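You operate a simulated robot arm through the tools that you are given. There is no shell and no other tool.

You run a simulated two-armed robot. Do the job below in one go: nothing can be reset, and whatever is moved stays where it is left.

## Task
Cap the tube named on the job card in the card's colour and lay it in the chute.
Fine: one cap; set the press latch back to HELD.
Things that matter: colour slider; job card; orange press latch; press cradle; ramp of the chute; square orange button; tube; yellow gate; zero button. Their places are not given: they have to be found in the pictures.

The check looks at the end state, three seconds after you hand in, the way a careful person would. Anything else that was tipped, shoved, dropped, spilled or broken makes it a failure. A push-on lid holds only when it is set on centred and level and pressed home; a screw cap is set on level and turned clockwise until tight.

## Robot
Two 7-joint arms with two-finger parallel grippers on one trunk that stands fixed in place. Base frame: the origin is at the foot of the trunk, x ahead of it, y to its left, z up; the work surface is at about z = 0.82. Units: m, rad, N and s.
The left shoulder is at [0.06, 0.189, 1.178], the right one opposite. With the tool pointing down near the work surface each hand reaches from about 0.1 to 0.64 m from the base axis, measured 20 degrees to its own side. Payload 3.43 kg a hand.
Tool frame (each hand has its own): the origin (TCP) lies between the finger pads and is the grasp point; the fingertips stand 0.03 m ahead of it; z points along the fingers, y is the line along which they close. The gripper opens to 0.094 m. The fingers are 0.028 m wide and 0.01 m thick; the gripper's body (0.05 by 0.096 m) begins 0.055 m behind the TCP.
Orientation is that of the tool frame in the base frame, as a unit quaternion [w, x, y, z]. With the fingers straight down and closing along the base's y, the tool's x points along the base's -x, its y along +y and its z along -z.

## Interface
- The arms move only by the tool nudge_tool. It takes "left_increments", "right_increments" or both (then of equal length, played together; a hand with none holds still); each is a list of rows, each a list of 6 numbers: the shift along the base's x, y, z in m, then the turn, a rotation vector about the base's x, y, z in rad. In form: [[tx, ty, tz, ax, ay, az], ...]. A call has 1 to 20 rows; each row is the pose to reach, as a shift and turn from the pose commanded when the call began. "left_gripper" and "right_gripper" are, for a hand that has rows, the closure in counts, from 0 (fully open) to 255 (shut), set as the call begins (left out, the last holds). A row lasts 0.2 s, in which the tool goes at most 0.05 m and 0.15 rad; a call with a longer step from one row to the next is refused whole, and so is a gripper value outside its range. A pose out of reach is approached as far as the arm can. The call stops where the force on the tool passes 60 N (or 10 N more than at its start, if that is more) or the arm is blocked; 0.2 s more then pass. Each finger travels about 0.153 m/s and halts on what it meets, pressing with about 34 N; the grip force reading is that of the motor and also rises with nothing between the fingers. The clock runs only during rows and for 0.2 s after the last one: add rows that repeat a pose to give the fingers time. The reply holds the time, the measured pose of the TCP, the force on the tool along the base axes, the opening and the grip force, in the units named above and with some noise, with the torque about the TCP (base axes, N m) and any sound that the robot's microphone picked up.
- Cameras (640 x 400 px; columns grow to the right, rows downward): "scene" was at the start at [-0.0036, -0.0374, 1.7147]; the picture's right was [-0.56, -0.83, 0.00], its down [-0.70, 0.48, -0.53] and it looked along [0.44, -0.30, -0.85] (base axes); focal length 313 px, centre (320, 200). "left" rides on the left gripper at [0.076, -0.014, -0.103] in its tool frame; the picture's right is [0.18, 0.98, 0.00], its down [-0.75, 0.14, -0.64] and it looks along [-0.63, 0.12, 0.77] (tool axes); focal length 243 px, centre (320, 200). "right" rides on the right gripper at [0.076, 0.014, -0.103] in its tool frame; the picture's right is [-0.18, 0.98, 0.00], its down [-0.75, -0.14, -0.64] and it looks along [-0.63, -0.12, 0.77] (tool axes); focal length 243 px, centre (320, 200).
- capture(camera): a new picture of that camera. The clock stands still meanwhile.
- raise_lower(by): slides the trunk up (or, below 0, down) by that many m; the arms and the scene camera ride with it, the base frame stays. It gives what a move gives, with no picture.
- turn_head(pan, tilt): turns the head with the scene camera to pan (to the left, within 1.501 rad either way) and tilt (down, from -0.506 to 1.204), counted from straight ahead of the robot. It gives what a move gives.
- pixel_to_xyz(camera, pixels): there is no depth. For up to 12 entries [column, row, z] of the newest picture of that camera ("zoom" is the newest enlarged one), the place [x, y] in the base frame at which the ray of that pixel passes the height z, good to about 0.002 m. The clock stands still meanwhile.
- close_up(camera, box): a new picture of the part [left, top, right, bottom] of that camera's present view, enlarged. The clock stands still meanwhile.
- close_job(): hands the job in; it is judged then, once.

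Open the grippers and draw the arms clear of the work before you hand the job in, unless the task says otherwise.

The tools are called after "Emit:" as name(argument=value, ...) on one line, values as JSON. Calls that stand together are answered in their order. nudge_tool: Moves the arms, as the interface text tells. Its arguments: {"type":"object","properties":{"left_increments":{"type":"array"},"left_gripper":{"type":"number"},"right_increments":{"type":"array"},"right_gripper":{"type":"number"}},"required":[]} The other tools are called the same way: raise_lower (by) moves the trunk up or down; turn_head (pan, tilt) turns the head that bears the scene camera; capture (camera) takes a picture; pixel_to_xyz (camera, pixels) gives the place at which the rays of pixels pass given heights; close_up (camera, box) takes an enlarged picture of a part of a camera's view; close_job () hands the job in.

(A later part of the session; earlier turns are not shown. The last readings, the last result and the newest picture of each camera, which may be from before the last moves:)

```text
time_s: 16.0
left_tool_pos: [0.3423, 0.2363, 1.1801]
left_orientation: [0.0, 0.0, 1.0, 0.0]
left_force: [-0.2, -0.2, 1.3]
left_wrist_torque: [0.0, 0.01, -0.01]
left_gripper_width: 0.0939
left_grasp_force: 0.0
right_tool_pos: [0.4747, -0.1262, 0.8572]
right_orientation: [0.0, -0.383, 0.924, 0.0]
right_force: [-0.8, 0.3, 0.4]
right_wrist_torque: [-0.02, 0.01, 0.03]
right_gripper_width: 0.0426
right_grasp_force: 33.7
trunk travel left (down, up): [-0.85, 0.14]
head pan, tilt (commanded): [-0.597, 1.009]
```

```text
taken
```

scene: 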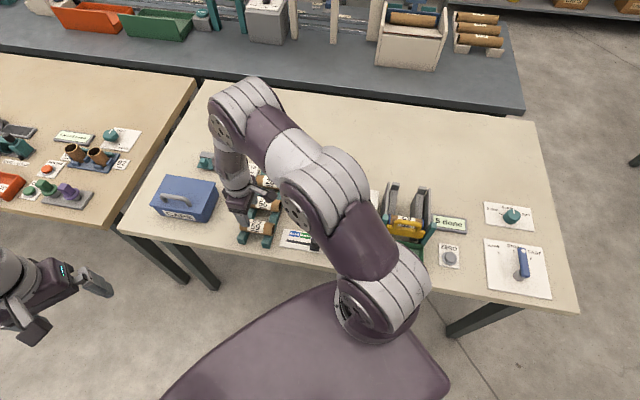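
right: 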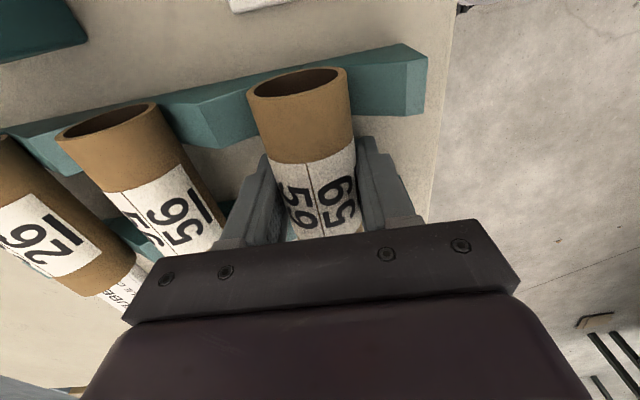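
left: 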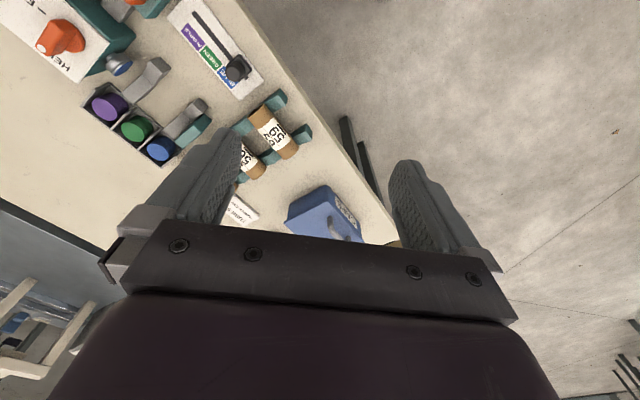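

The gripper holds the tube at 0.0426 m width with 34 N. I lift straight up 0.11 m.

Emit:
nudge_tool(right_increments=[[0, 0, 0.02, 0, 0, 0], [0, 0, 0.05, 0, 0, 0], [0, 0, 0.08, 0, 0, 0], [0, 0, 0.11, 0, 0, 0], [0, 0, 0.11, 0, 0, 0]])

Emit:
capture(camera="right")

Emit:
capture(camera="scene")

```text
time_s: 17.2
left_tool_pos: [0.3426, 0.2365, 1.1804]
left_orientation: [0.0, 0.0, 1.0, 0.0]
left_force: [-0.3, 0.4, -0.4]
left_wrist_torque: [-0.01, -0.02, -0.01]
left_gripper_width: 0.0939
left_grasp_force: 0.1
right_tool_pos: [0.4759, -0.1258, 0.9663]
right_orientation: [0.0, -0.383, 0.924, -0.001]
right_force: [0.4, 0.0, -0.6]
right_wrist_torque: [0.03, -0.01, -0.02]
right_gripper_width: 0.043
right_grasp_force: 33.9
trunk travel left (down, up): [-0.85, 0.14]
head pan, tilt (commanded): [-0.597, 1.009]
```

```text
taken
```

right: 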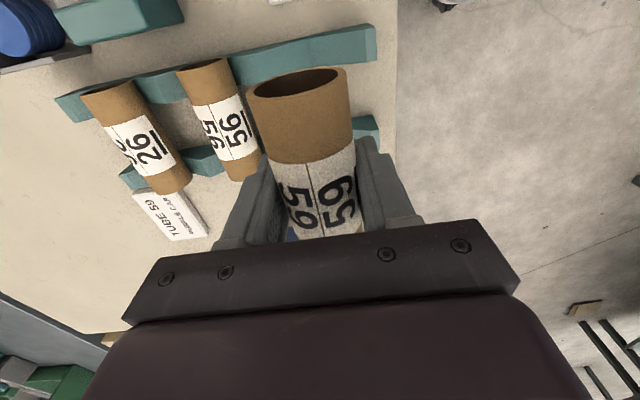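

```text
taken
```

scene: 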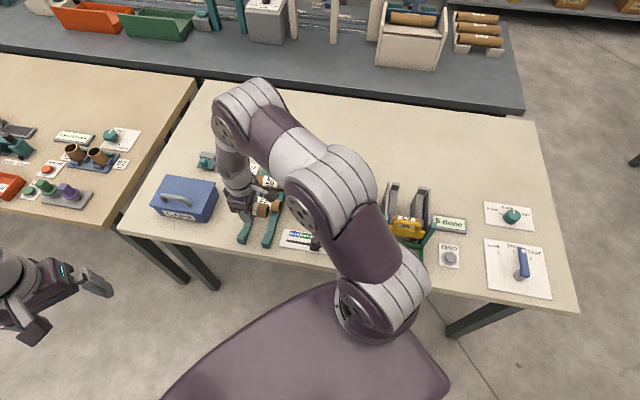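

Tube 59 is held; its open end appears at (299,82), which puts it 0.050 m along the tool's x and its axis 8 mm below the TCP. I shift towards the cradle at this height so the camera sees the stop block nearly edge-on and I can measure it.

Emit:
nudge_tool(right_increments=[[-0.004, -0.02, 0, 0, 0, 0], [-0.008, -0.04, 0, 0, 0, 0], [-0.0114, -0.0602, 0, 0, 0, 0], [-0.0114, -0.0602, 0, 0, 0, 0]])

Emit:
capture(camera="right")

Emit:
close_up(camera="right", box=[100, 0, 360, 160])

Emit:
close_up(camera="scene", box=[225, 165, 315, 255])

```text
time_s: 18.2
left_tool_pos: [0.3428, 0.2375, 1.1784]
left_orientation: [0.001, 0.0, 1.0, 0.0]
left_force: [-0.6, 0.1, -0.3]
left_wrist_torque: [-0.04, 0.02, -0.02]
left_gripper_width: 0.0943
left_grasp_force: 0.0
right_tool_pos: [0.462, -0.1848, 0.9674]
right_orientation: [0.001, -0.383, 0.924, 0.0]
right_force: [-0.6, -0.5, -0.4]
right_wrist_torque: [-0.02, -0.01, -0.03]
right_gripper_width: 0.043
right_grasp_force: 34.3
trunk travel left (down, up): [-0.85, 0.14]
head pan, tilt (commanded): [-0.597, 1.009]
```

```text
taken
```

right: 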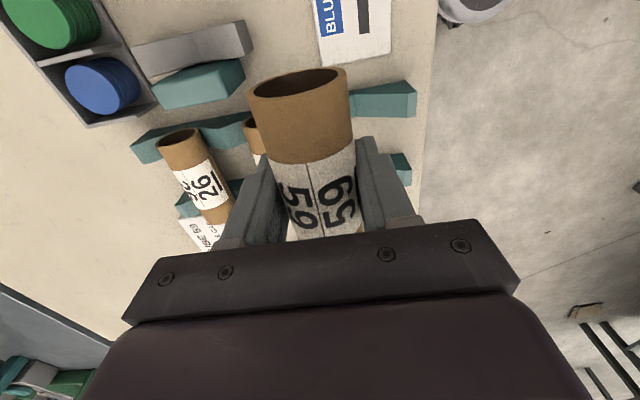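

```text
2.46 times, centred on (230, 80) of right
```

zoom: 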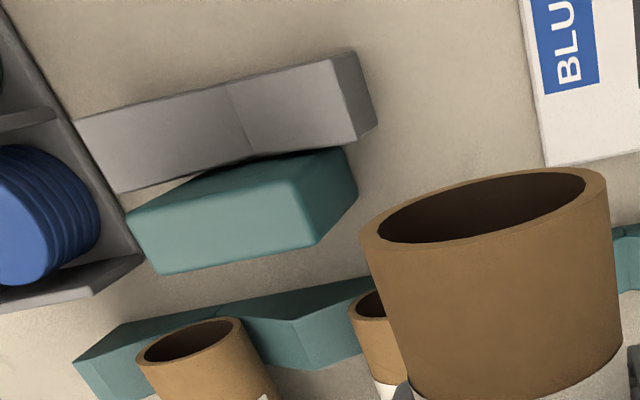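

```text
4.44 times, centred on (270, 210) of scene
```

zoom: 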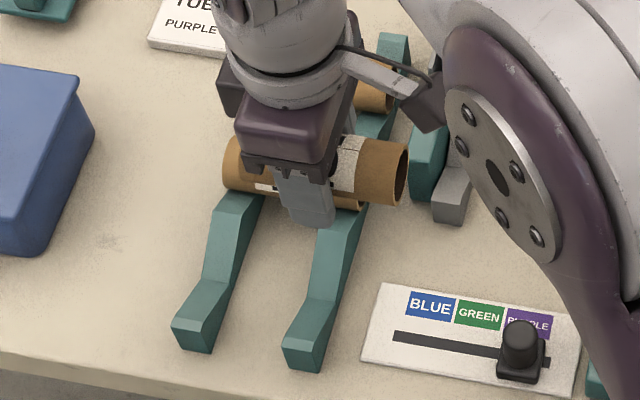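

The scene zoom shows the held tube from (222,165) to (410,175) and the cradle's stop in the right zoom at (240,170). I convert these to check the tube's length and the stop's place.

Emit:
pixel_to_xyz(camera="zoom", pixels=[[222, 163, 0.96], [398, 178, 0.96], [385, 175, 0.96], [410, 172, 0.96], [176, 338, 0.83], [285, 360, 0.83], [430, 160, 0.86]])

Emit:
pixel_to_xyz(camera="right", pixels=[[196, 67.2, 0.86], [196, 67.2, 0.87], [229, 63.5, 0.84], [225.3, 45.5, 0.84], [234, 59.3, 0.86], [229, 97, 0.86]])

```text
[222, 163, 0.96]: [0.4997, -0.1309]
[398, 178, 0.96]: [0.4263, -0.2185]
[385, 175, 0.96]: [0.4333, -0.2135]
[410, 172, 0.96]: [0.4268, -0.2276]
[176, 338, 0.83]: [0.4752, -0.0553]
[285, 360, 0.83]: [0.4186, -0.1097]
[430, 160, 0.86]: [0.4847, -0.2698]
```

```text
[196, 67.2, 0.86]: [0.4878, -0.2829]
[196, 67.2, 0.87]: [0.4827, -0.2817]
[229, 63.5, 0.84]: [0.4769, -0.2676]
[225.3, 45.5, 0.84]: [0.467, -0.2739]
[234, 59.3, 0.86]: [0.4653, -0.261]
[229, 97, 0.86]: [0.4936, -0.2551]
```

The held tube's open end is at u_TCP+0.049 and its length is about 0.105; the stop face lies at u≈-0.141 and the purple cap's face at u≈-0.031. I move over the cradle axis (v=0.550) with the tube at the same height, at u=-0.11, to see the cap face and tube end edge-on.

Emit:
nudge_tool(right_increments=[[0.001, -0.03, 0, 0, 0, 0], [0.002, -0.06, 0, 0, 0, 0], [0.004, -0.095, 0, 0, 0, 0], [0.0049, -0.1266, 0, 0, 0, 0], [0.0049, -0.1266, 0, 0, 0, 0]])

Emit:
capture(camera="right")

Emit:
close_up(camera="right", box=[220, 0, 420, 120])

Emit:
capture(camera="scene")

```text
time_s: 19.4
left_tool_pos: [0.3428, 0.2369, 1.1802]
left_orientation: [-0.001, 0.0, 1.0, -0.001]
left_force: [0.2, 0.1, 0.7]
left_wrist_torque: [-0.03, -0.03, 0.03]
left_gripper_width: 0.094
left_grasp_force: 0.0
right_tool_pos: [0.47, -0.3133, 0.9663]
right_orientation: [0.0, -0.383, 0.924, 0.0]
right_force: [0.9, 0.8, -0.3]
right_wrist_torque: [-0.02, 0.02, 0.0]
right_gripper_width: 0.0429
right_grasp_force: 33.3
trunk travel left (down, up): [-0.85, 0.14]
head pan, tilt (commanded): [-0.597, 1.009]
```

```text
taken
```

right: 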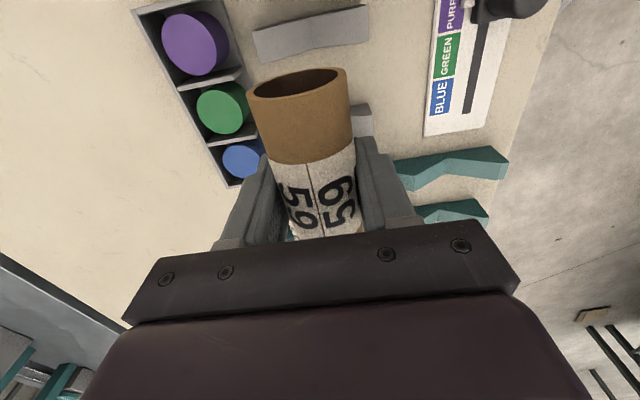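

```text
3.20 times, centred on (320, 60) of right
```

zoom: 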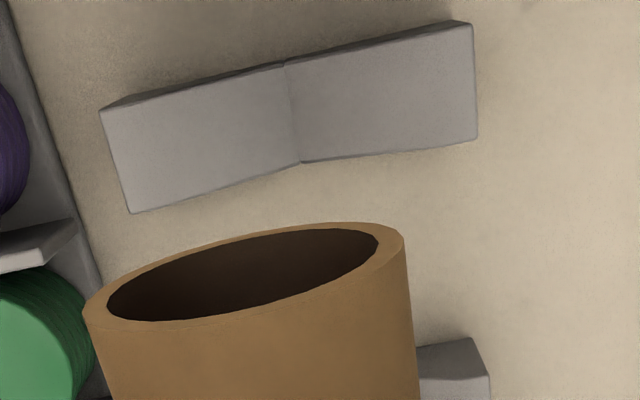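

```text
taken
```

scene: 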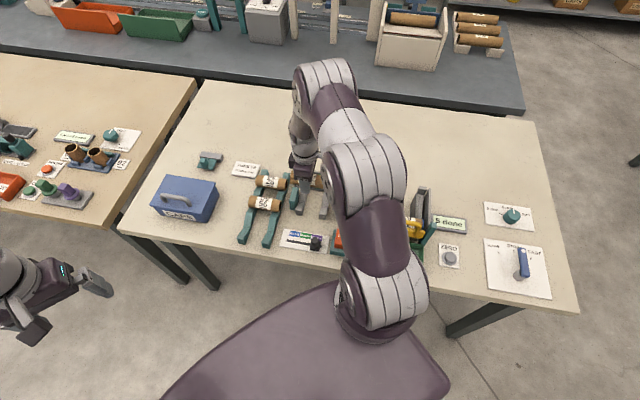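

The right support's V crease is at zoom (283,63)–(302,162) and the tray's wall at (100,290). I compute their places to centre the tube on the V.

Emit:
pixel_to_xyz(camera="zoom", pixels=[[283, 63, 0.84], [302, 162, 0.84], [283, 63, 0.835], [302, 162, 0.835], [102, 107, 0.858], [470, 22, 0.858], [130, 213, 0.858], [477, 138, 0.858], [75, 215, 0.85], [105, 290, 0.85]])

```text
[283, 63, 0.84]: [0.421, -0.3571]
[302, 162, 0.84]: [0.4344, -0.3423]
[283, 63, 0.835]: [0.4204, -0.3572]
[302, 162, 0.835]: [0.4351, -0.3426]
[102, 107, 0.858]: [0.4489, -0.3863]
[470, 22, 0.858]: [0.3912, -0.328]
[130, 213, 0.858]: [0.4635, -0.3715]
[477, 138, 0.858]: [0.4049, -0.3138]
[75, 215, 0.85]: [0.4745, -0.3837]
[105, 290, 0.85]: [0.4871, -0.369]
```

The V axis is at v≈0.5497 and the tray wall at v≈0.606, so the opened fingers will clear it. I move to u=-0.09, v=0.5497, z=0.93 to see plunger and tube end together.

Emit:
nudge_tool(right_increments=[[-0.009, -0.006, 0, 0, 0, 0], [-0.018, -0.0125, 0, 0, 0, 0], [-0.018, -0.0125, -0.02, 0, 0, 0], [-0.018, -0.0125, -0.037, 0, 0, 0], [-0.018, -0.0125, -0.037, 0, 0, 0]])

Emit:
capture(camera="right")

Emit:
close_up(camera="right", box=[220, 0, 420, 120])

Emit:
close_up(camera="scene", box=[270, 160, 370, 230])

```text
time_s: 20.6
left_tool_pos: [0.3418, 0.2366, 1.1788]
left_orientation: [0.0, 0.001, 1.0, 0.0]
left_force: [0.6, 0.8, -0.7]
left_wrist_torque: [0.03, 0.01, 0.01]
left_gripper_width: 0.094
left_grasp_force: 0.1
right_tool_pos: [0.4502, -0.3264, 0.929]
right_orientation: [0.0, -0.383, 0.924, 0.0]
right_force: [-0.5, 0.8, 0.1]
right_wrist_torque: [-0.04, -0.01, 0.01]
right_gripper_width: 0.0429
right_grasp_force: 33.9
trunk travel left (down, up): [-0.85, 0.14]
head pan, tilt (commanded): [-0.597, 1.009]
```

```text
taken
```

right: 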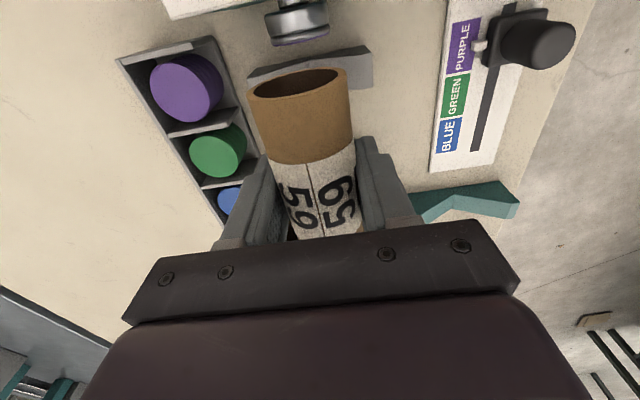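

```text
3.20 times, centred on (320, 60) of right
```

zoom: 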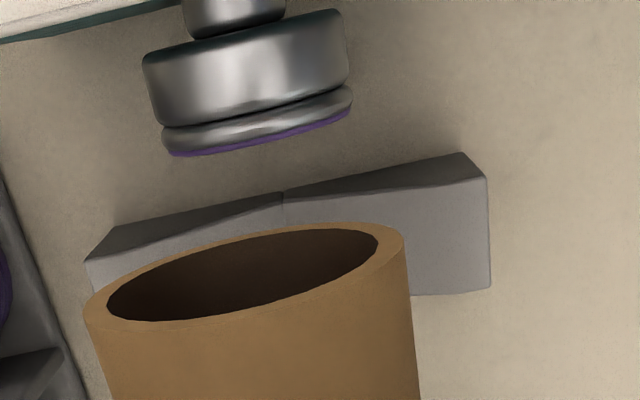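

```text
5.71 times, centred on (320, 195) of scene
```

zoom: 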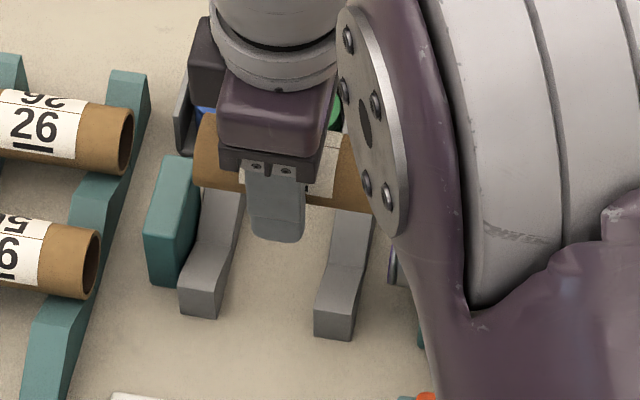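

The cap face is at u≈-0.031 and centred on the V (v≈0.549); the tube end is 9 mm short of it. I want the tube's length more exactly, so I zoom on tube 56 on the rack and on the tube's left end against the stop.

Emit:
close_up(camera="scene", box=[240, 170, 296, 216])

Emit:
close_up(camera="scene", box=[288, 170, 344, 216])

```text
8.70 times, centred on (268, 193) of scene
```

zoom: 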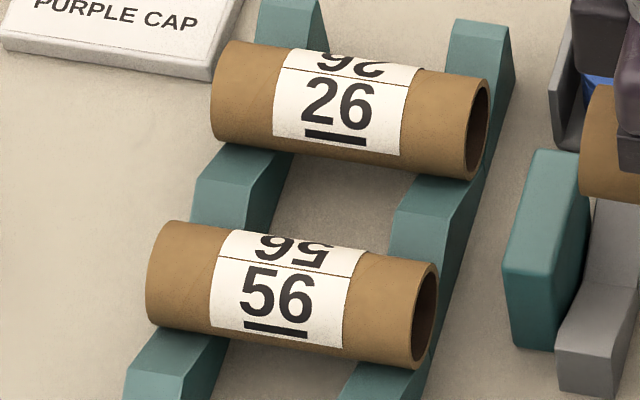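

```text
8.70 times, centred on (316, 193) of scene
```

zoom: 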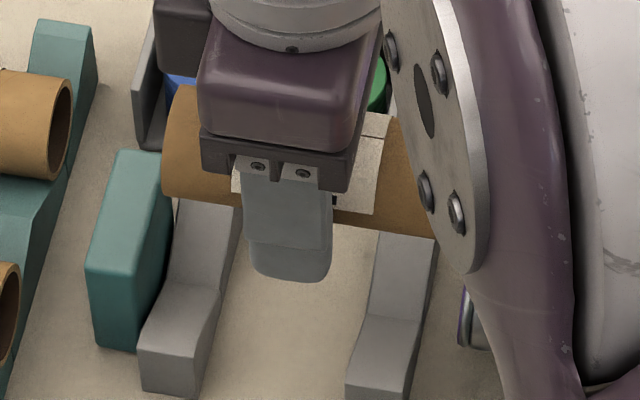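

The rack tubes measure about 0.100 m long, so with the hand at u=-0.086 tube 59 gets ~5 mm clearance from both the cap and the stop. I shift 4 mm along the axis and lower to z=0.875, watching the force.

Emit:
nudge_tool(right_increments=[[-0.0028, -0.0028, 0, 0, 0, 0], [-0.0028, -0.0028, -0.015, 0, 0, 0], [-0.0028, -0.0028, -0.03, 0, 0, 0], [-0.0028, -0.0028, -0.045, 0, 0, 0], [-0.0028, -0.0028, -0.055, 0, 0, 0], [-0.0028, -0.0028, -0.055, 0, 0, 0]])

Emit:
capture(camera="right")

Emit:
close_up(camera="scene", box=[280, 170, 350, 220])

```text
time_s: 22.0
left_tool_pos: [0.3413, 0.2373, 1.1796]
left_orientation: [0.0, 0.001, 1.0, 0.0]
left_force: [-0.3, 0.4, -0.2]
left_wrist_torque: [0.0, 0.0, -0.01]
left_gripper_width: 0.0941
left_grasp_force: 0.1
right_tool_pos: [0.4502, -0.3304, 0.8744]
right_orientation: [0.0, -0.383, 0.924, 0.0]
right_force: [0.4, 0.2, 0.5]
right_wrist_torque: [-0.02, 0.01, 0.05]
right_gripper_width: 0.0429
right_grasp_force: 34.3
trunk travel left (down, up): [-0.85, 0.14]
head pan, tilt (commanded): [-0.597, 1.009]
```

```text
taken
```

right: 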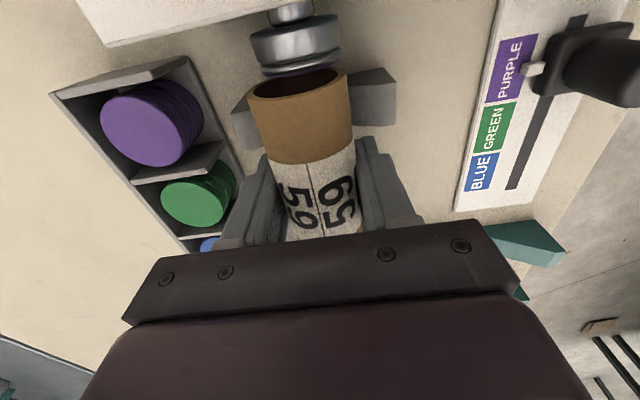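

```text
8.00 times, centred on (315, 195) of scene
```

zoom: 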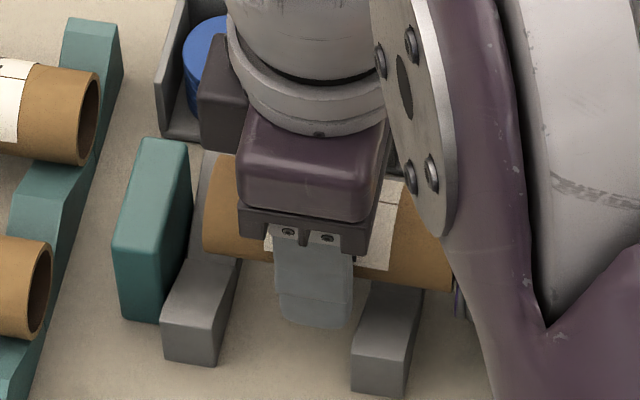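

There is no contact yet; the tube is in line with the plunger and clear of the stop. I go on down in 2 mm steps to find the V.

Emit:
nudge_tool(right_increments=[[0, 0, -0.002, 0, 0, 0], [0, 0, -0.004, 0, 0, 0], [0, 0, -0.006, 0, 0, 0], [0, 0, -0.006, 0, 0, 0]])

Emit:
close_up(camera="scene", box=[280, 170, 350, 220])

```text
time_s: 23.0
left_tool_pos: [0.3412, 0.236, 1.1784]
left_orientation: [0.0, 0.0, 1.0, 0.0]
left_force: [-0.2, 0.0, 0.3]
left_wrist_torque: [-0.02, -0.03, -0.03]
left_gripper_width: 0.0943
left_grasp_force: 0.1
right_tool_pos: [0.4492, -0.3288, 0.8684]
right_orientation: [-0.001, -0.383, 0.924, 0.0]
right_force: [0.3, -0.1, -1.5]
right_wrist_torque: [0.01, 0.01, -0.02]
right_gripper_width: 0.043
right_grasp_force: 33.3
trunk travel left (down, up): [-0.85, 0.14]
head pan, tilt (commanded): [-0.597, 1.009]
```

```text
8.00 times, centred on (315, 195) of scene
```

zoom: 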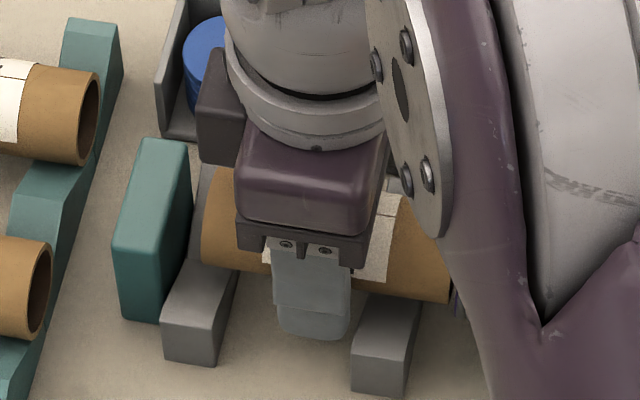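

Still no clear contact (Fz −1.5 N) at z=0.868. I lower another 4 mm in 1 mm rows.

Emit:
nudge_tool(right_increments=[[0, 0, -0.001, 0, 0, 0], [0, 0, -0.002, 0, 0, 0], [0, 0, -0.003, 0, 0, 0], [0, 0, -0.004, 0, 0, 0], [0, 0, -0.004, 0, 0, 0]])

Emit:
close_up(camera="scene", box=[280, 170, 350, 220])

```text
time_s: 24.2
left_tool_pos: [0.342, 0.2357, 1.1799]
left_orientation: [0.0, 0.0, 1.0, 0.0]
left_force: [0.1, -0.3, -0.4]
left_wrist_torque: [-0.01, 0.0, 0.03]
left_gripper_width: 0.094
left_grasp_force: 0.1
right_tool_pos: [0.4493, -0.3278, 0.8652]
right_orientation: [-0.001, -0.383, 0.924, -0.001]
right_force: [-0.7, 0.1, -0.3]
right_wrist_torque: [0.02, -0.02, -0.02]
right_gripper_width: 0.0428
right_grasp_force: 34.3
trunk travel left (down, up): [-0.85, 0.14]
head pan, tilt (commanded): [-0.597, 1.009]
```

```text
8.00 times, centred on (315, 195) of scene
```

zoom: 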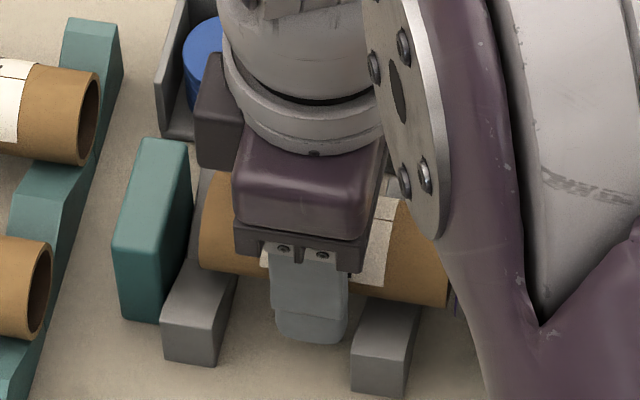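

No contact yet at z=0.865 (tube underside about 0.836). I continue down 5 mm slowly.

Emit:
nudge_tool(right_increments=[[0, 0, -0.001, 0, 0, 0], [0, 0, -0.002, 0, 0, 0], [0, 0, -0.003, 0, 0, 0], [0, 0, -0.004, 0, 0, 0], [0, 0, -0.005, 0, 0, 0], [0, 0, -0.005, 0, 0, 0]])

Emit:
close_up(camera="scene", box=[280, 170, 350, 220])

Emit:
capture(camera="right")

```text
time_s: 25.6
left_tool_pos: [0.3422, 0.2363, 1.1788]
left_orientation: [0.0, 0.0, 1.0, 0.0]
left_force: [-0.9, 0.2, -0.2]
left_wrist_torque: [-0.04, -0.02, 0.0]
left_gripper_width: 0.0938
left_grasp_force: 0.0
right_tool_pos: [0.4492, -0.3274, 0.8606]
right_orientation: [0.001, -0.383, 0.924, 0.0]
right_force: [-0.8, 0.4, -0.7]
right_wrist_torque: [0.01, 0.01, 0.0]
right_gripper_width: 0.0428
right_grasp_force: 33.8
trunk travel left (down, up): [-0.85, 0.14]
head pan, tilt (commanded): [-0.597, 1.009]
```

```text
8.00 times, centred on (315, 195) of scene
```

zoom: 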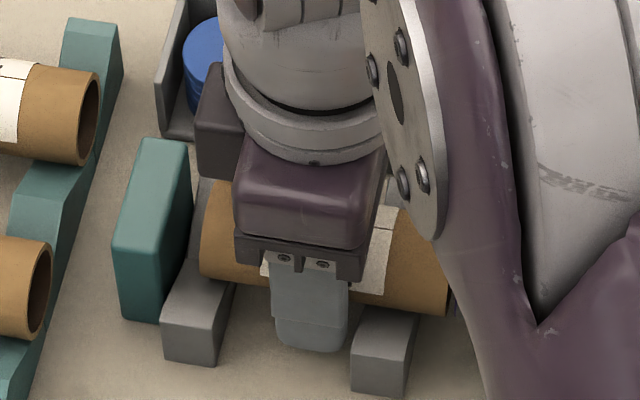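

```text
taken
```

right: 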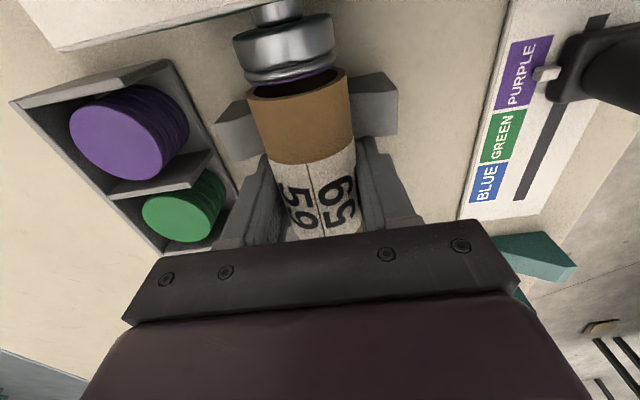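

Still free at z=0.8605; the rack held the same tube at TCP z≈0.857, so I expect the V within a few mm. I lower 3 mm more in 1 mm rows.

Emit:
nudge_tool(right_increments=[[0, 0, -0.001, 0, 0, 0], [0, 0, -0.002, 0, 0, 0], [0, 0, -0.003, 0, 0, 0], [0, 0, -0.003, 0, 0, 0]])

Emit:
close_up(camera="right", box=[200, 0, 420, 140])

```text
time_s: 26.6
left_tool_pos: [0.3429, 0.237, 1.1791]
left_orientation: [-0.001, 0.0, 1.0, 0.0]
left_force: [0.1, -0.7, 0.3]
left_wrist_torque: [0.02, 0.01, -0.05]
left_gripper_width: 0.094
left_grasp_force: 0.1
right_tool_pos: [0.4488, -0.3289, 0.8558]
right_orientation: [0.0, -0.383, 0.924, 0.001]
right_force: [0.2, 0.3, -0.1]
right_wrist_torque: [0.0, -0.01, 0.0]
right_gripper_width: 0.0427
right_grasp_force: 33.8
trunk travel left (down, up): [-0.85, 0.14]
head pan, tilt (commanded): [-0.597, 1.009]
```

```text
2.86 times, centred on (310, 70) of right
```

zoom: 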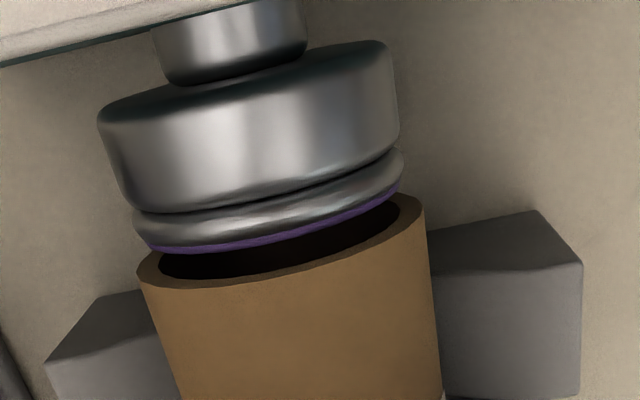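

Still no load at z≈0.857; the cap face is right in front of the tube's mouth with a small gap. I lower 3 mm more in 1 mm rows to find contact.

Emit:
nudge_tool(right_increments=[[0, 0, -0.001, 0, 0, 0], [0, 0, -0.002, 0, 0, 0], [0, 0, -0.003, 0, 0, 0], [0, 0, -0.003, 0, 0, 0]])

Emit:
close_up(camera="scene", box=[280, 170, 350, 220])

```text
time_s: 27.6
left_tool_pos: [0.3419, 0.2375, 1.1797]
left_orientation: [0.0, 0.001, 1.0, 0.0]
left_force: [0.6, -0.4, 0.1]
left_wrist_torque: [0.0, 0.01, -0.01]
left_gripper_width: 0.0938
left_grasp_force: 0.1
right_tool_pos: [0.4502, -0.3278, 0.855]
right_orientation: [0.001, -0.383, 0.924, -0.001]
right_force: [-0.7, -1.8, 9.7]
right_wrist_torque: [-0.26, 0.25, 0.01]
right_gripper_width: 0.0427
right_grasp_force: 34.0
trunk travel left (down, up): [-0.85, 0.14]
head pan, tilt (commanded): [-0.597, 1.009]
```

```text
8.00 times, centred on (315, 195) of scene
```

zoom: 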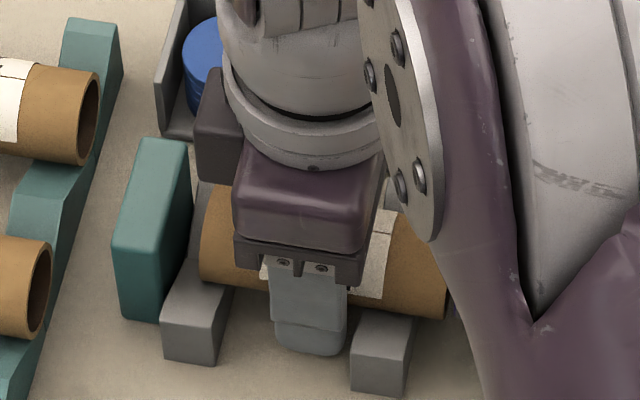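

Contact: Fz≈10 N, with the torque showing it on the right support, centred in v. I ease up 1 mm and open the fingers to about 0.064 m.

Emit:
nudge_tool(right_increments=[[0, 0, 0.0015, 0, 0, 0], [0, 0, 0.0015, 0, 0, 0], [0, 0, 0.0015, 0, 0, 0]], right_gripper=80)

Emit:
capture(camera="right")

Emit:
close_up(camera="scene", box=[280, 170, 350, 220])

```text
time_s: 28.4
left_tool_pos: [0.3431, 0.2363, 1.1798]
left_orientation: [0.0, 0.0, 1.0, 0.0]
left_force: [0.3, -0.5, 0.6]
left_wrist_torque: [-0.02, -0.02, 0.02]
left_gripper_width: 0.0941
left_grasp_force: 0.0
right_tool_pos: [0.4493, -0.3281, 0.8545]
right_orientation: [0.0, -0.383, 0.924, 0.0]
right_force: [-0.9, -0.1, 0.7]
right_wrist_torque: [-0.03, 0.02, -0.03]
right_gripper_width: 0.0646
right_grasp_force: 0.0
trunk travel left (down, up): [-0.85, 0.14]
head pan, tilt (commanded): [-0.597, 1.009]
```

```text
taken
```

right: 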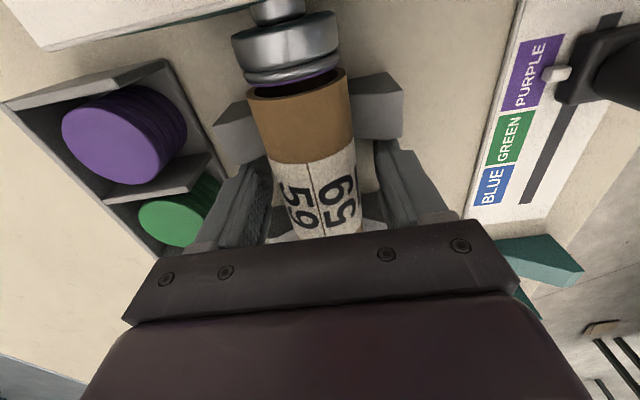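

```text
8.00 times, centred on (315, 195) of scene
```

zoom: 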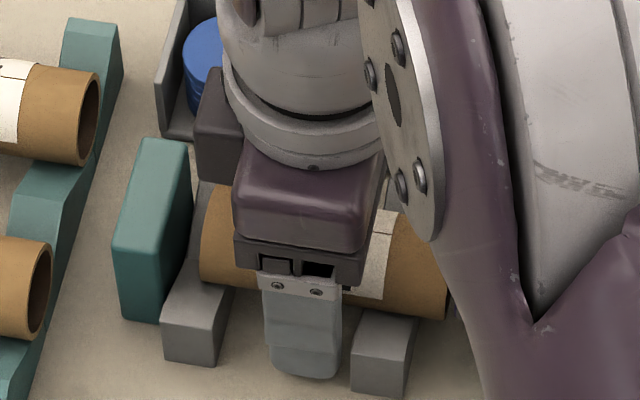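

The tube rests in the cradle between the open fingers with no force. I rise straight up 0.13 m and look.

Emit:
nudge_tool(right_increments=[[0, 0, 0.02, 0, 0, 0], [0, 0, 0.05, 0, 0, 0], [0, 0, 0.09, 0, 0, 0], [0, 0, 0.13, 0, 0, 0], [0, 0, 0.13, 0, 0, 0]])

Emit:
capture(camera="right")

Emit:
close_up(camera="right", box=[220, 0, 420, 130])

Emit:
close_up(camera="scene", box=[280, 165, 380, 255])

```text
time_s: 29.6
left_tool_pos: [0.3431, 0.2363, 1.18]
left_orientation: [0.0, 0.0, 1.0, -0.001]
left_force: [-0.4, 0.5, 0.0]
left_wrist_torque: [0.0, -0.02, 0.01]
left_gripper_width: 0.0939
left_grasp_force: 0.1
right_tool_pos: [0.4508, -0.3308, 0.9867]
right_orientation: [0.0, -0.383, 0.924, 0.0]
right_force: [0.7, 0.4, 0.1]
right_wrist_torque: [-0.01, -0.02, 0.04]
right_gripper_width: 0.0642
right_grasp_force: 0.0
trunk travel left (down, up): [-0.85, 0.14]
head pan, tilt (commanded): [-0.597, 1.009]
```

```text
taken
```

right: 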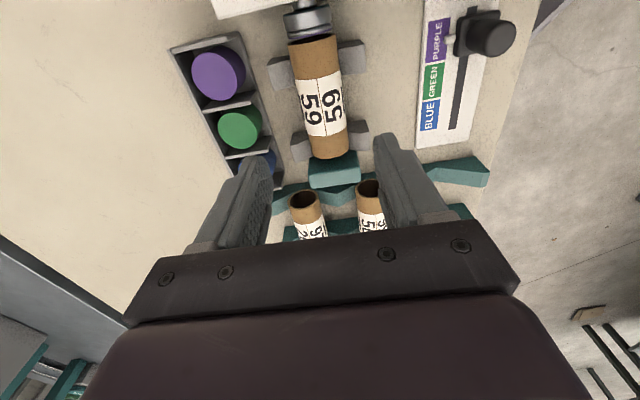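

```text
3.08 times, centred on (320, 65) of right
```

zoom: 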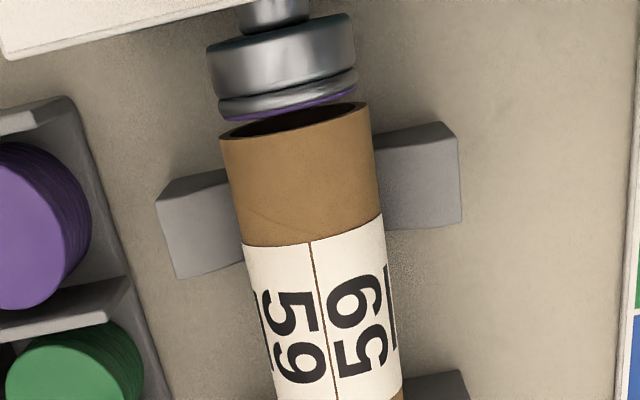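

```text
4.44 times, centred on (330, 210) of scene
```

zoom: 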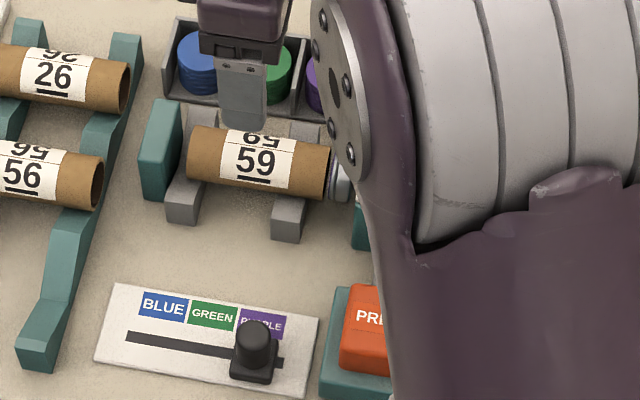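

Tube 59 lies straight in the cradle, mouth just in front of the purple cap, with a small gap to the stop. I shut the gripper and shift so the camera looks down on the latch to measure it.

Emit:
nudge_tool(right_increments=[[-0.015, -0.018, 0.01, 0, 0, 0], [-0.03, -0.036, 0.01, 0, 0, 0], [-0.0443, -0.0546, 0.01, 0, 0, 0], [-0.0443, -0.0546, 0.01, 0, 0, 0]], right_gripper=255)

Emit:
capture(camera="right")

Emit:
close_up(camera="right", box=[220, 0, 440, 140])

Emit:
capture(camera="scene")

```text
time_s: 30.6
left_tool_pos: [0.3421, 0.2365, 1.1798]
left_orientation: [0.001, 0.001, 1.0, 0.0]
left_force: [0.0, -0.7, 0.2]
left_wrist_torque: [0.01, 0.01, 0.02]
left_gripper_width: 0.0939
left_grasp_force: 0.1
right_tool_pos: [0.4036, -0.3836, 0.9956]
right_orientation: [0.0, -0.383, 0.924, 0.0]
right_force: [0.4, 0.4, -0.4]
right_wrist_torque: [-0.03, -0.01, -0.01]
right_gripper_width: 0.0002
right_grasp_force: 33.0
trunk travel left (down, up): [-0.85, 0.14]
head pan, tilt (commanded): [-0.597, 1.009]
```

```text
taken
```

right: 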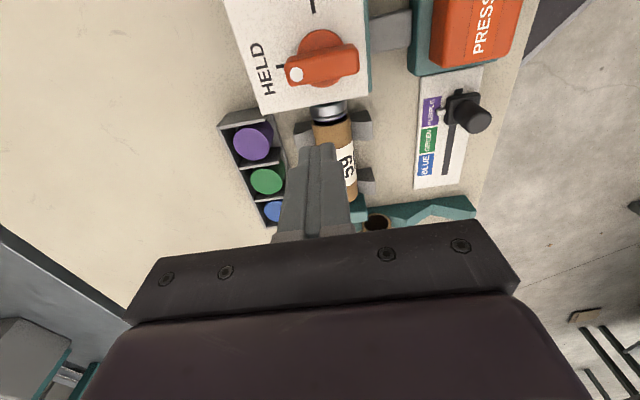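

```text
2.86 times, centred on (330, 70) of right
```

zoom: 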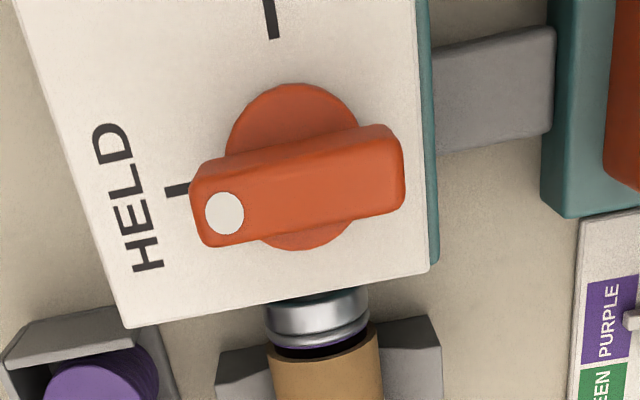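

```text
taken
```

scene: 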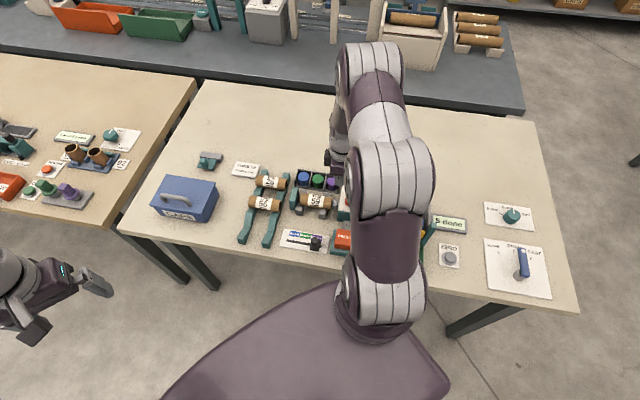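

The latch is a bar on a disc: white-dot end at zoom (224,213) points to HELD, the other end at (400,165). I triangulate the dot and the press's top corners with the scene camera (earlier pixels (351.5,191.5), (342,186), (338,212); same head pose).

Emit:
pixel_to_xyz(camera="right", pixels=[[296.4, 74.6, 0.9], [296.4, 74.6, 0.92], [367.5, 94.5, 0.88], [367.5, 94.5, 0.9], [262.8, 114.5, 0.88], [262.8, 114.5, 0.9], [358, 55, 0.9], [358, 55, 0.92], [320, 50, 0.9], [312, 11, 0.88], [291, 67, 0.88]])

Emit:
pixel_to_xyz(camera="scene", pixels=[[351.5, 191.5, 0.9], [351.5, 191.5, 0.92], [342.25, 185.75, 0.88], [342.25, 185.75, 0.9], [338.25, 211.75, 0.88], [338.25, 211.75, 0.9]])

```text
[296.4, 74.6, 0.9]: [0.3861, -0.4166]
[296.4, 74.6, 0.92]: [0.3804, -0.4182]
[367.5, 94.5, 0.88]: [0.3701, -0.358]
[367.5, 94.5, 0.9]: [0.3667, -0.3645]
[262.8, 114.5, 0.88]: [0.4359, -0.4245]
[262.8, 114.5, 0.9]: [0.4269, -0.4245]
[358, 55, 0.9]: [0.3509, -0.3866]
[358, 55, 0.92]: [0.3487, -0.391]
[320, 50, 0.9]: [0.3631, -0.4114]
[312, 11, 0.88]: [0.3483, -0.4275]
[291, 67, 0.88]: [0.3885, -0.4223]
```

```text
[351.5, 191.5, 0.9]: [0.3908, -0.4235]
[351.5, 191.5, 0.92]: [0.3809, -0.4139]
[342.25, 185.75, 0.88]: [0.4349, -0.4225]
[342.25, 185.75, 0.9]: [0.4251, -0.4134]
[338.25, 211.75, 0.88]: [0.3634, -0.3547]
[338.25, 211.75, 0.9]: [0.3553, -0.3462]
```

The dot is at z≈0.912 (u≈0.024, v≈0.567), the press top at z≈0.88 and the pivot at about u=0.0255, v=0.547, with FREE at +u. I put the shut fingertips beside the dot end on its rack side, tips at z≈0.897.

Emit:
nudge_tool(right_increments=[[-0.0004, -0.0174, 0, 0, 0, 0], [-0.0004, -0.0174, -0.03, 0, 0, 0], [-0.0004, -0.0174, -0.055, 0, 0, 0], [-0.0004, -0.0174, -0.0685, 0, 0, 0], [-0.0004, -0.0174, -0.0685, 0, 0, 0]])

Emit:
capture(camera="right")

Emit:
close_up(camera="right", box=[220, 0, 440, 180])

```text
time_s: 31.8
left_tool_pos: [0.3414, 0.2363, 1.1788]
left_orientation: [0.001, 0.0, 1.0, 0.0]
left_force: [0.5, -0.5, 0.2]
left_wrist_torque: [-0.01, -0.02, 0.01]
left_gripper_width: 0.0939
left_grasp_force: 0.1
right_tool_pos: [0.4035, -0.3996, 0.928]
right_orientation: [-0.001, -0.383, 0.924, 0.0]
right_force: [0.4, -0.3, -0.7]
right_wrist_torque: [-0.01, -0.02, -0.01]
right_gripper_width: 0.0002
right_grasp_force: 33.0
trunk travel left (down, up): [-0.85, 0.14]
head pan, tilt (commanded): [-0.597, 1.009]
```

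```text
taken
```

right: 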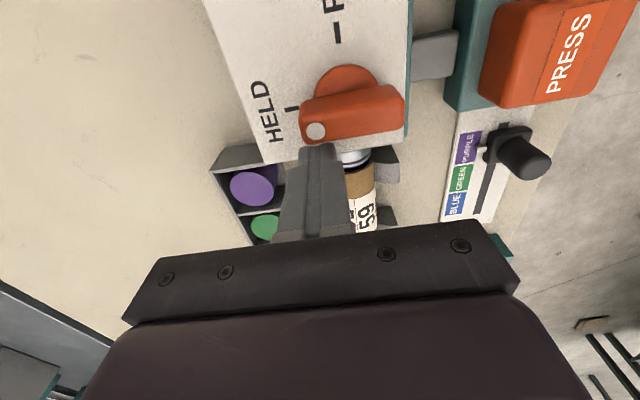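

```text
2.22 times, centred on (330, 90) of right
```

zoom: 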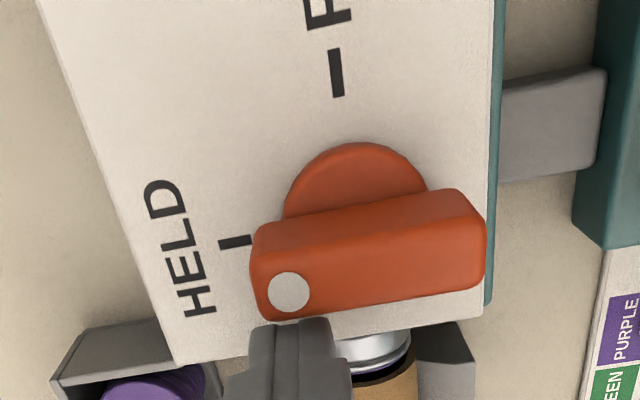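

The tips stand right beside the dot end of the bar. I push it along the computed arc towards FREE, first to about 45°.

Emit:
nudge_tool(right_increments=[[-0.0035, -0.0035, 0, 0, 0, 0], [-0.0025, -0.011, 0, 0, 0, 0], [-0.0042, -0.0192, 0, 0, 0, 0], [-0.0091, -0.0269, 0, 0, 0, 0], [-0.0091, -0.0269, 0, 0, 0, 0]])

Emit:
capture(camera="right")

```text
time_s: 33.0
left_tool_pos: [0.3421, 0.236, 1.1792]
left_orientation: [0.0, 0.0, 1.0, 0.001]
left_force: [0.4, 0.7, -0.5]
left_wrist_torque: [0.01, -0.02, 0.02]
left_gripper_width: 0.0942
left_grasp_force: 0.0
right_tool_pos: [0.3943, -0.4277, 0.9267]
right_orientation: [0.0, -0.382, 0.924, 0.0]
right_force: [0.5, 0.1, -0.3]
right_wrist_torque: [-0.01, 0.0, -0.01]
right_gripper_width: 0.0
right_grasp_force: 33.8
trunk travel left (down, up): [-0.85, 0.14]
head pan, tilt (commanded): [-0.597, 1.009]
```

```text
taken
```

right: 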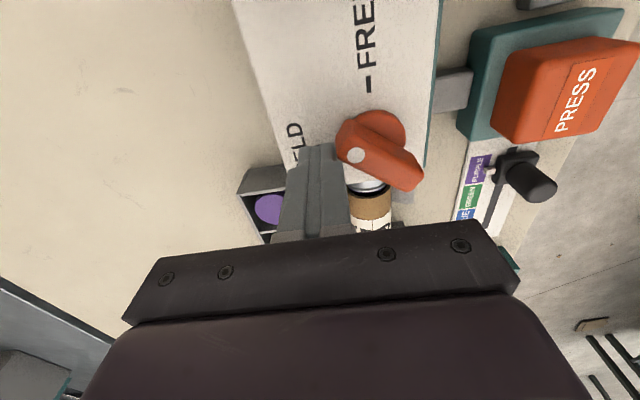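

The bar has turned about 40–45° with almost no force. I follow the arc on to 90°.

Emit:
nudge_tool(right_increments=[[-0.0079, -0.0059, 0, 0, 0, 0], [-0.0178, -0.0087, 0, 0, 0, 0], [-0.0284, -0.0077, 0, 0, 0, 0], [-0.0284, -0.0077, 0, 0, 0, 0]])

Emit:
capture(camera="right")

```text
time_s: 34.0
left_tool_pos: [0.3419, 0.2356, 1.18]
left_orientation: [0.0, 0.001, 1.0, -0.001]
left_force: [0.6, -0.7, 0.2]
left_wrist_torque: [-0.02, 0.0, 0.01]
left_gripper_width: 0.0941
left_grasp_force: 0.0
right_tool_pos: [0.3675, -0.4341, 0.9279]
right_orientation: [0.0, -0.382, 0.924, 0.001]
right_force: [-0.3, 0.2, 0.3]
right_wrist_torque: [-0.02, 0.0, 0.02]
right_gripper_width: 0.0002
right_grasp_force: 32.9
trunk travel left (down, up): [-0.85, 0.14]
head pan, tilt (commanded): [-0.597, 1.009]
```

```text
taken
```

right: 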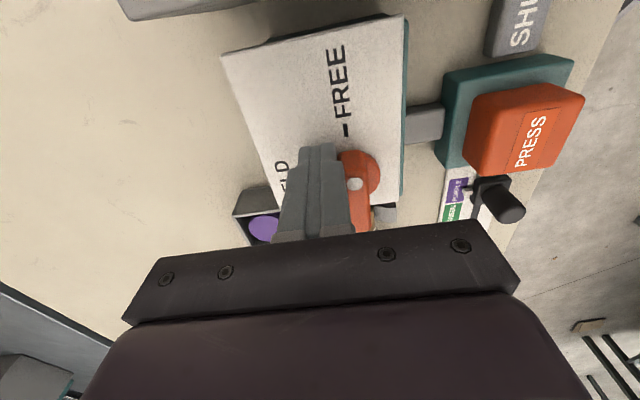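

The dot end now points about towards the FREE tick (347,130). I lift clear and look at the latch from above.

Emit:
nudge_tool(right_increments=[[0.003, -0.003, 0, 0, 0, 0], [0.003, -0.003, 0.04, 0, 0, 0], [0.003, -0.003, 0.08, 0, 0, 0], [0.018, 0.012, 0.08, 0, 0, 0], [0.033, 0.027, 0.08, 0, 0, 0], [0.033, 0.027, 0.08, 0, 0, 0]])

Emit:
capture(camera="right")

Emit:
close_up(camera="right", box=[220, 0, 440, 140])

```text
time_s: 35.4
left_tool_pos: [0.3408, 0.2362, 1.1805]
left_orientation: [0.0, 0.0, 1.0, 0.001]
left_force: [-0.2, 0.7, -0.5]
left_wrist_torque: [0.01, 0.01, -0.02]
left_gripper_width: 0.0939
left_grasp_force: 0.0
right_tool_pos: [0.4002, -0.4075, 1.0089]
right_orientation: [0.0, -0.382, 0.924, 0.0]
right_force: [0.3, -0.1, -0.7]
right_wrist_torque: [0.02, 0.01, 0.02]
right_gripper_width: 0.0
right_grasp_force: 33.1
trunk travel left (down, up): [-0.85, 0.14]
head pan, tilt (commanded): [-0.597, 1.009]
```

```text
taken
```

right: 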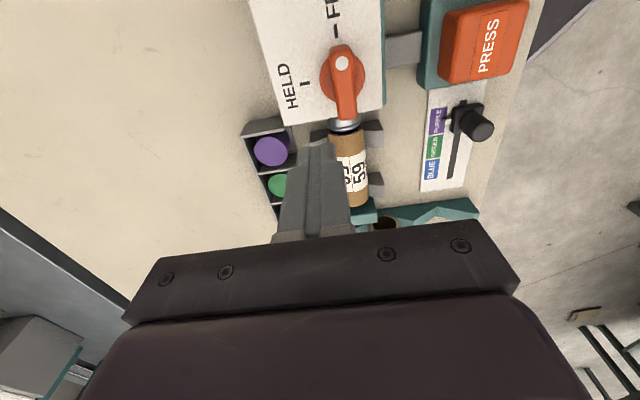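

```text
2.86 times, centred on (330, 70) of right
```

zoom: 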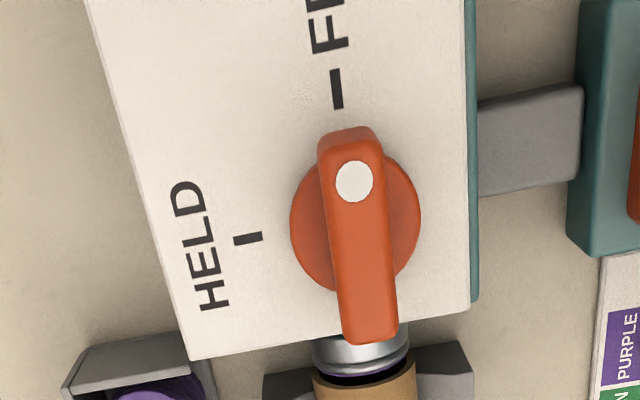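

The latch now points straight at FREE. I zoom on the PRESS button (485,42) to measure its top centre and height.

Emit:
close_up(camera="right", box=[400, 0, 560, 110])

Emit:
pixel_to_xyz(camera="scene", pixels=[[343.75, 240, 0.85], [343.75, 240, 0.87], [343.75, 240, 0.89]])

```text
3.64 times, centred on (480, 55) of right
```

zoom: 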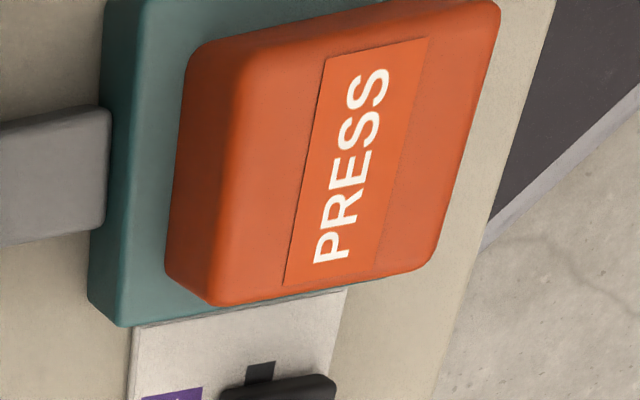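

```text
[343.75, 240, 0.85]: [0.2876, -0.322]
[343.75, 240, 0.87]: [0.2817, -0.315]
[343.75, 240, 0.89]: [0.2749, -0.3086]
```

I intersect the button-top centre rays: right (488.8,42.6) and scene (344,237).

Emit:
pixel_to_xyz(camera="right", pixels=[[488.8, 42.6, 0.85], [488.8, 42.6, 0.87], [488.8, 42.6, 0.89]])

Emit:
pixel_to_xyz(camera="scene", pixels=[[344, 237, 0.85], [344, 237, 0.87], [344, 237, 0.89]])

```text
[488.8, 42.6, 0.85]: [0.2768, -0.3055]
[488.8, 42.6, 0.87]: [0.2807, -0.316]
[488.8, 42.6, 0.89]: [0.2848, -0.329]
```

```text
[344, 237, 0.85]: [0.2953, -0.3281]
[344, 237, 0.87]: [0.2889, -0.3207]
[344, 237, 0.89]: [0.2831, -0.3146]
```

The button's top centre is about (0.2845,-0.320,0.878). I move the shut fingers over it, tips about 3 cm above.

Emit:
nudge_tool(right_increments=[[-0.035, 0.026, 0, 0, 0, 0], [-0.07, 0.053, 0, 0, 0, 0], [-0.1, 0.075, 0, 0, 0, 0], [-0.1158, 0.0875, 0, 0, 0, 0], [-0.1158, 0.0875, -0.04, 0, 0, 0], [-0.1158, 0.0875, -0.067, 0, 0, 0], [-0.1158, 0.0875, -0.067, 0, 0, 0]])

Emit:
capture(camera="right")

Emit:
capture(camera="scene")

```text
time_s: 37.0
left_tool_pos: [0.3413, 0.2372, 1.1805]
left_orientation: [0.0, 0.0, 1.0, -0.001]
left_force: [0.6, -0.1, -0.2]
left_wrist_torque: [-0.02, -0.02, -0.01]
left_gripper_width: 0.0939
left_grasp_force: 0.0
right_tool_pos: [0.2824, -0.3219, 0.9405]
right_orientation: [0.0, -0.381, 0.924, 0.0]
right_force: [-0.4, -0.3, 0.3]
right_wrist_torque: [0.01, -0.01, 0.03]
right_gripper_width: 0.0
right_grasp_force: 33.3
trunk travel left (down, up): [-0.85, 0.14]
head pan, tilt (commanded): [-0.597, 1.009]
```

```text
taken
```

right: 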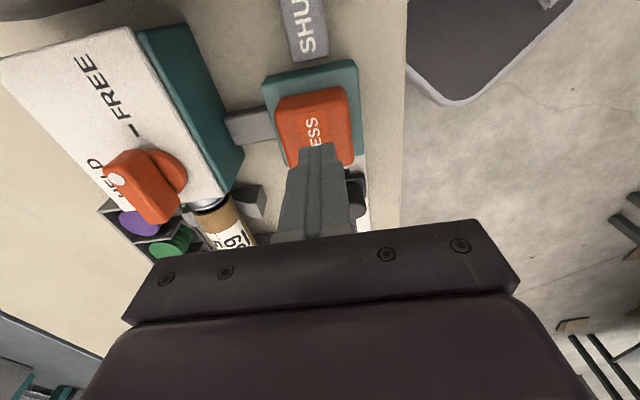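

```text
taken
```

scene: 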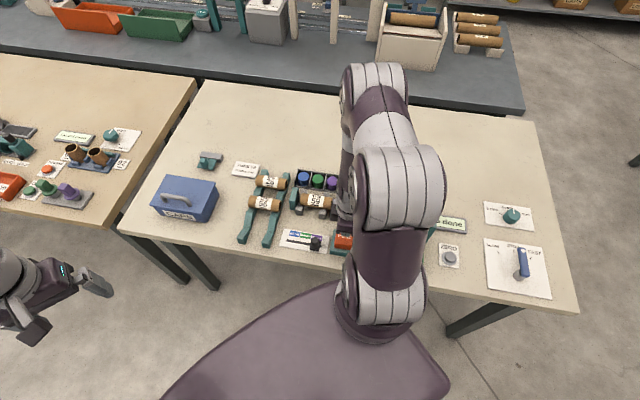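

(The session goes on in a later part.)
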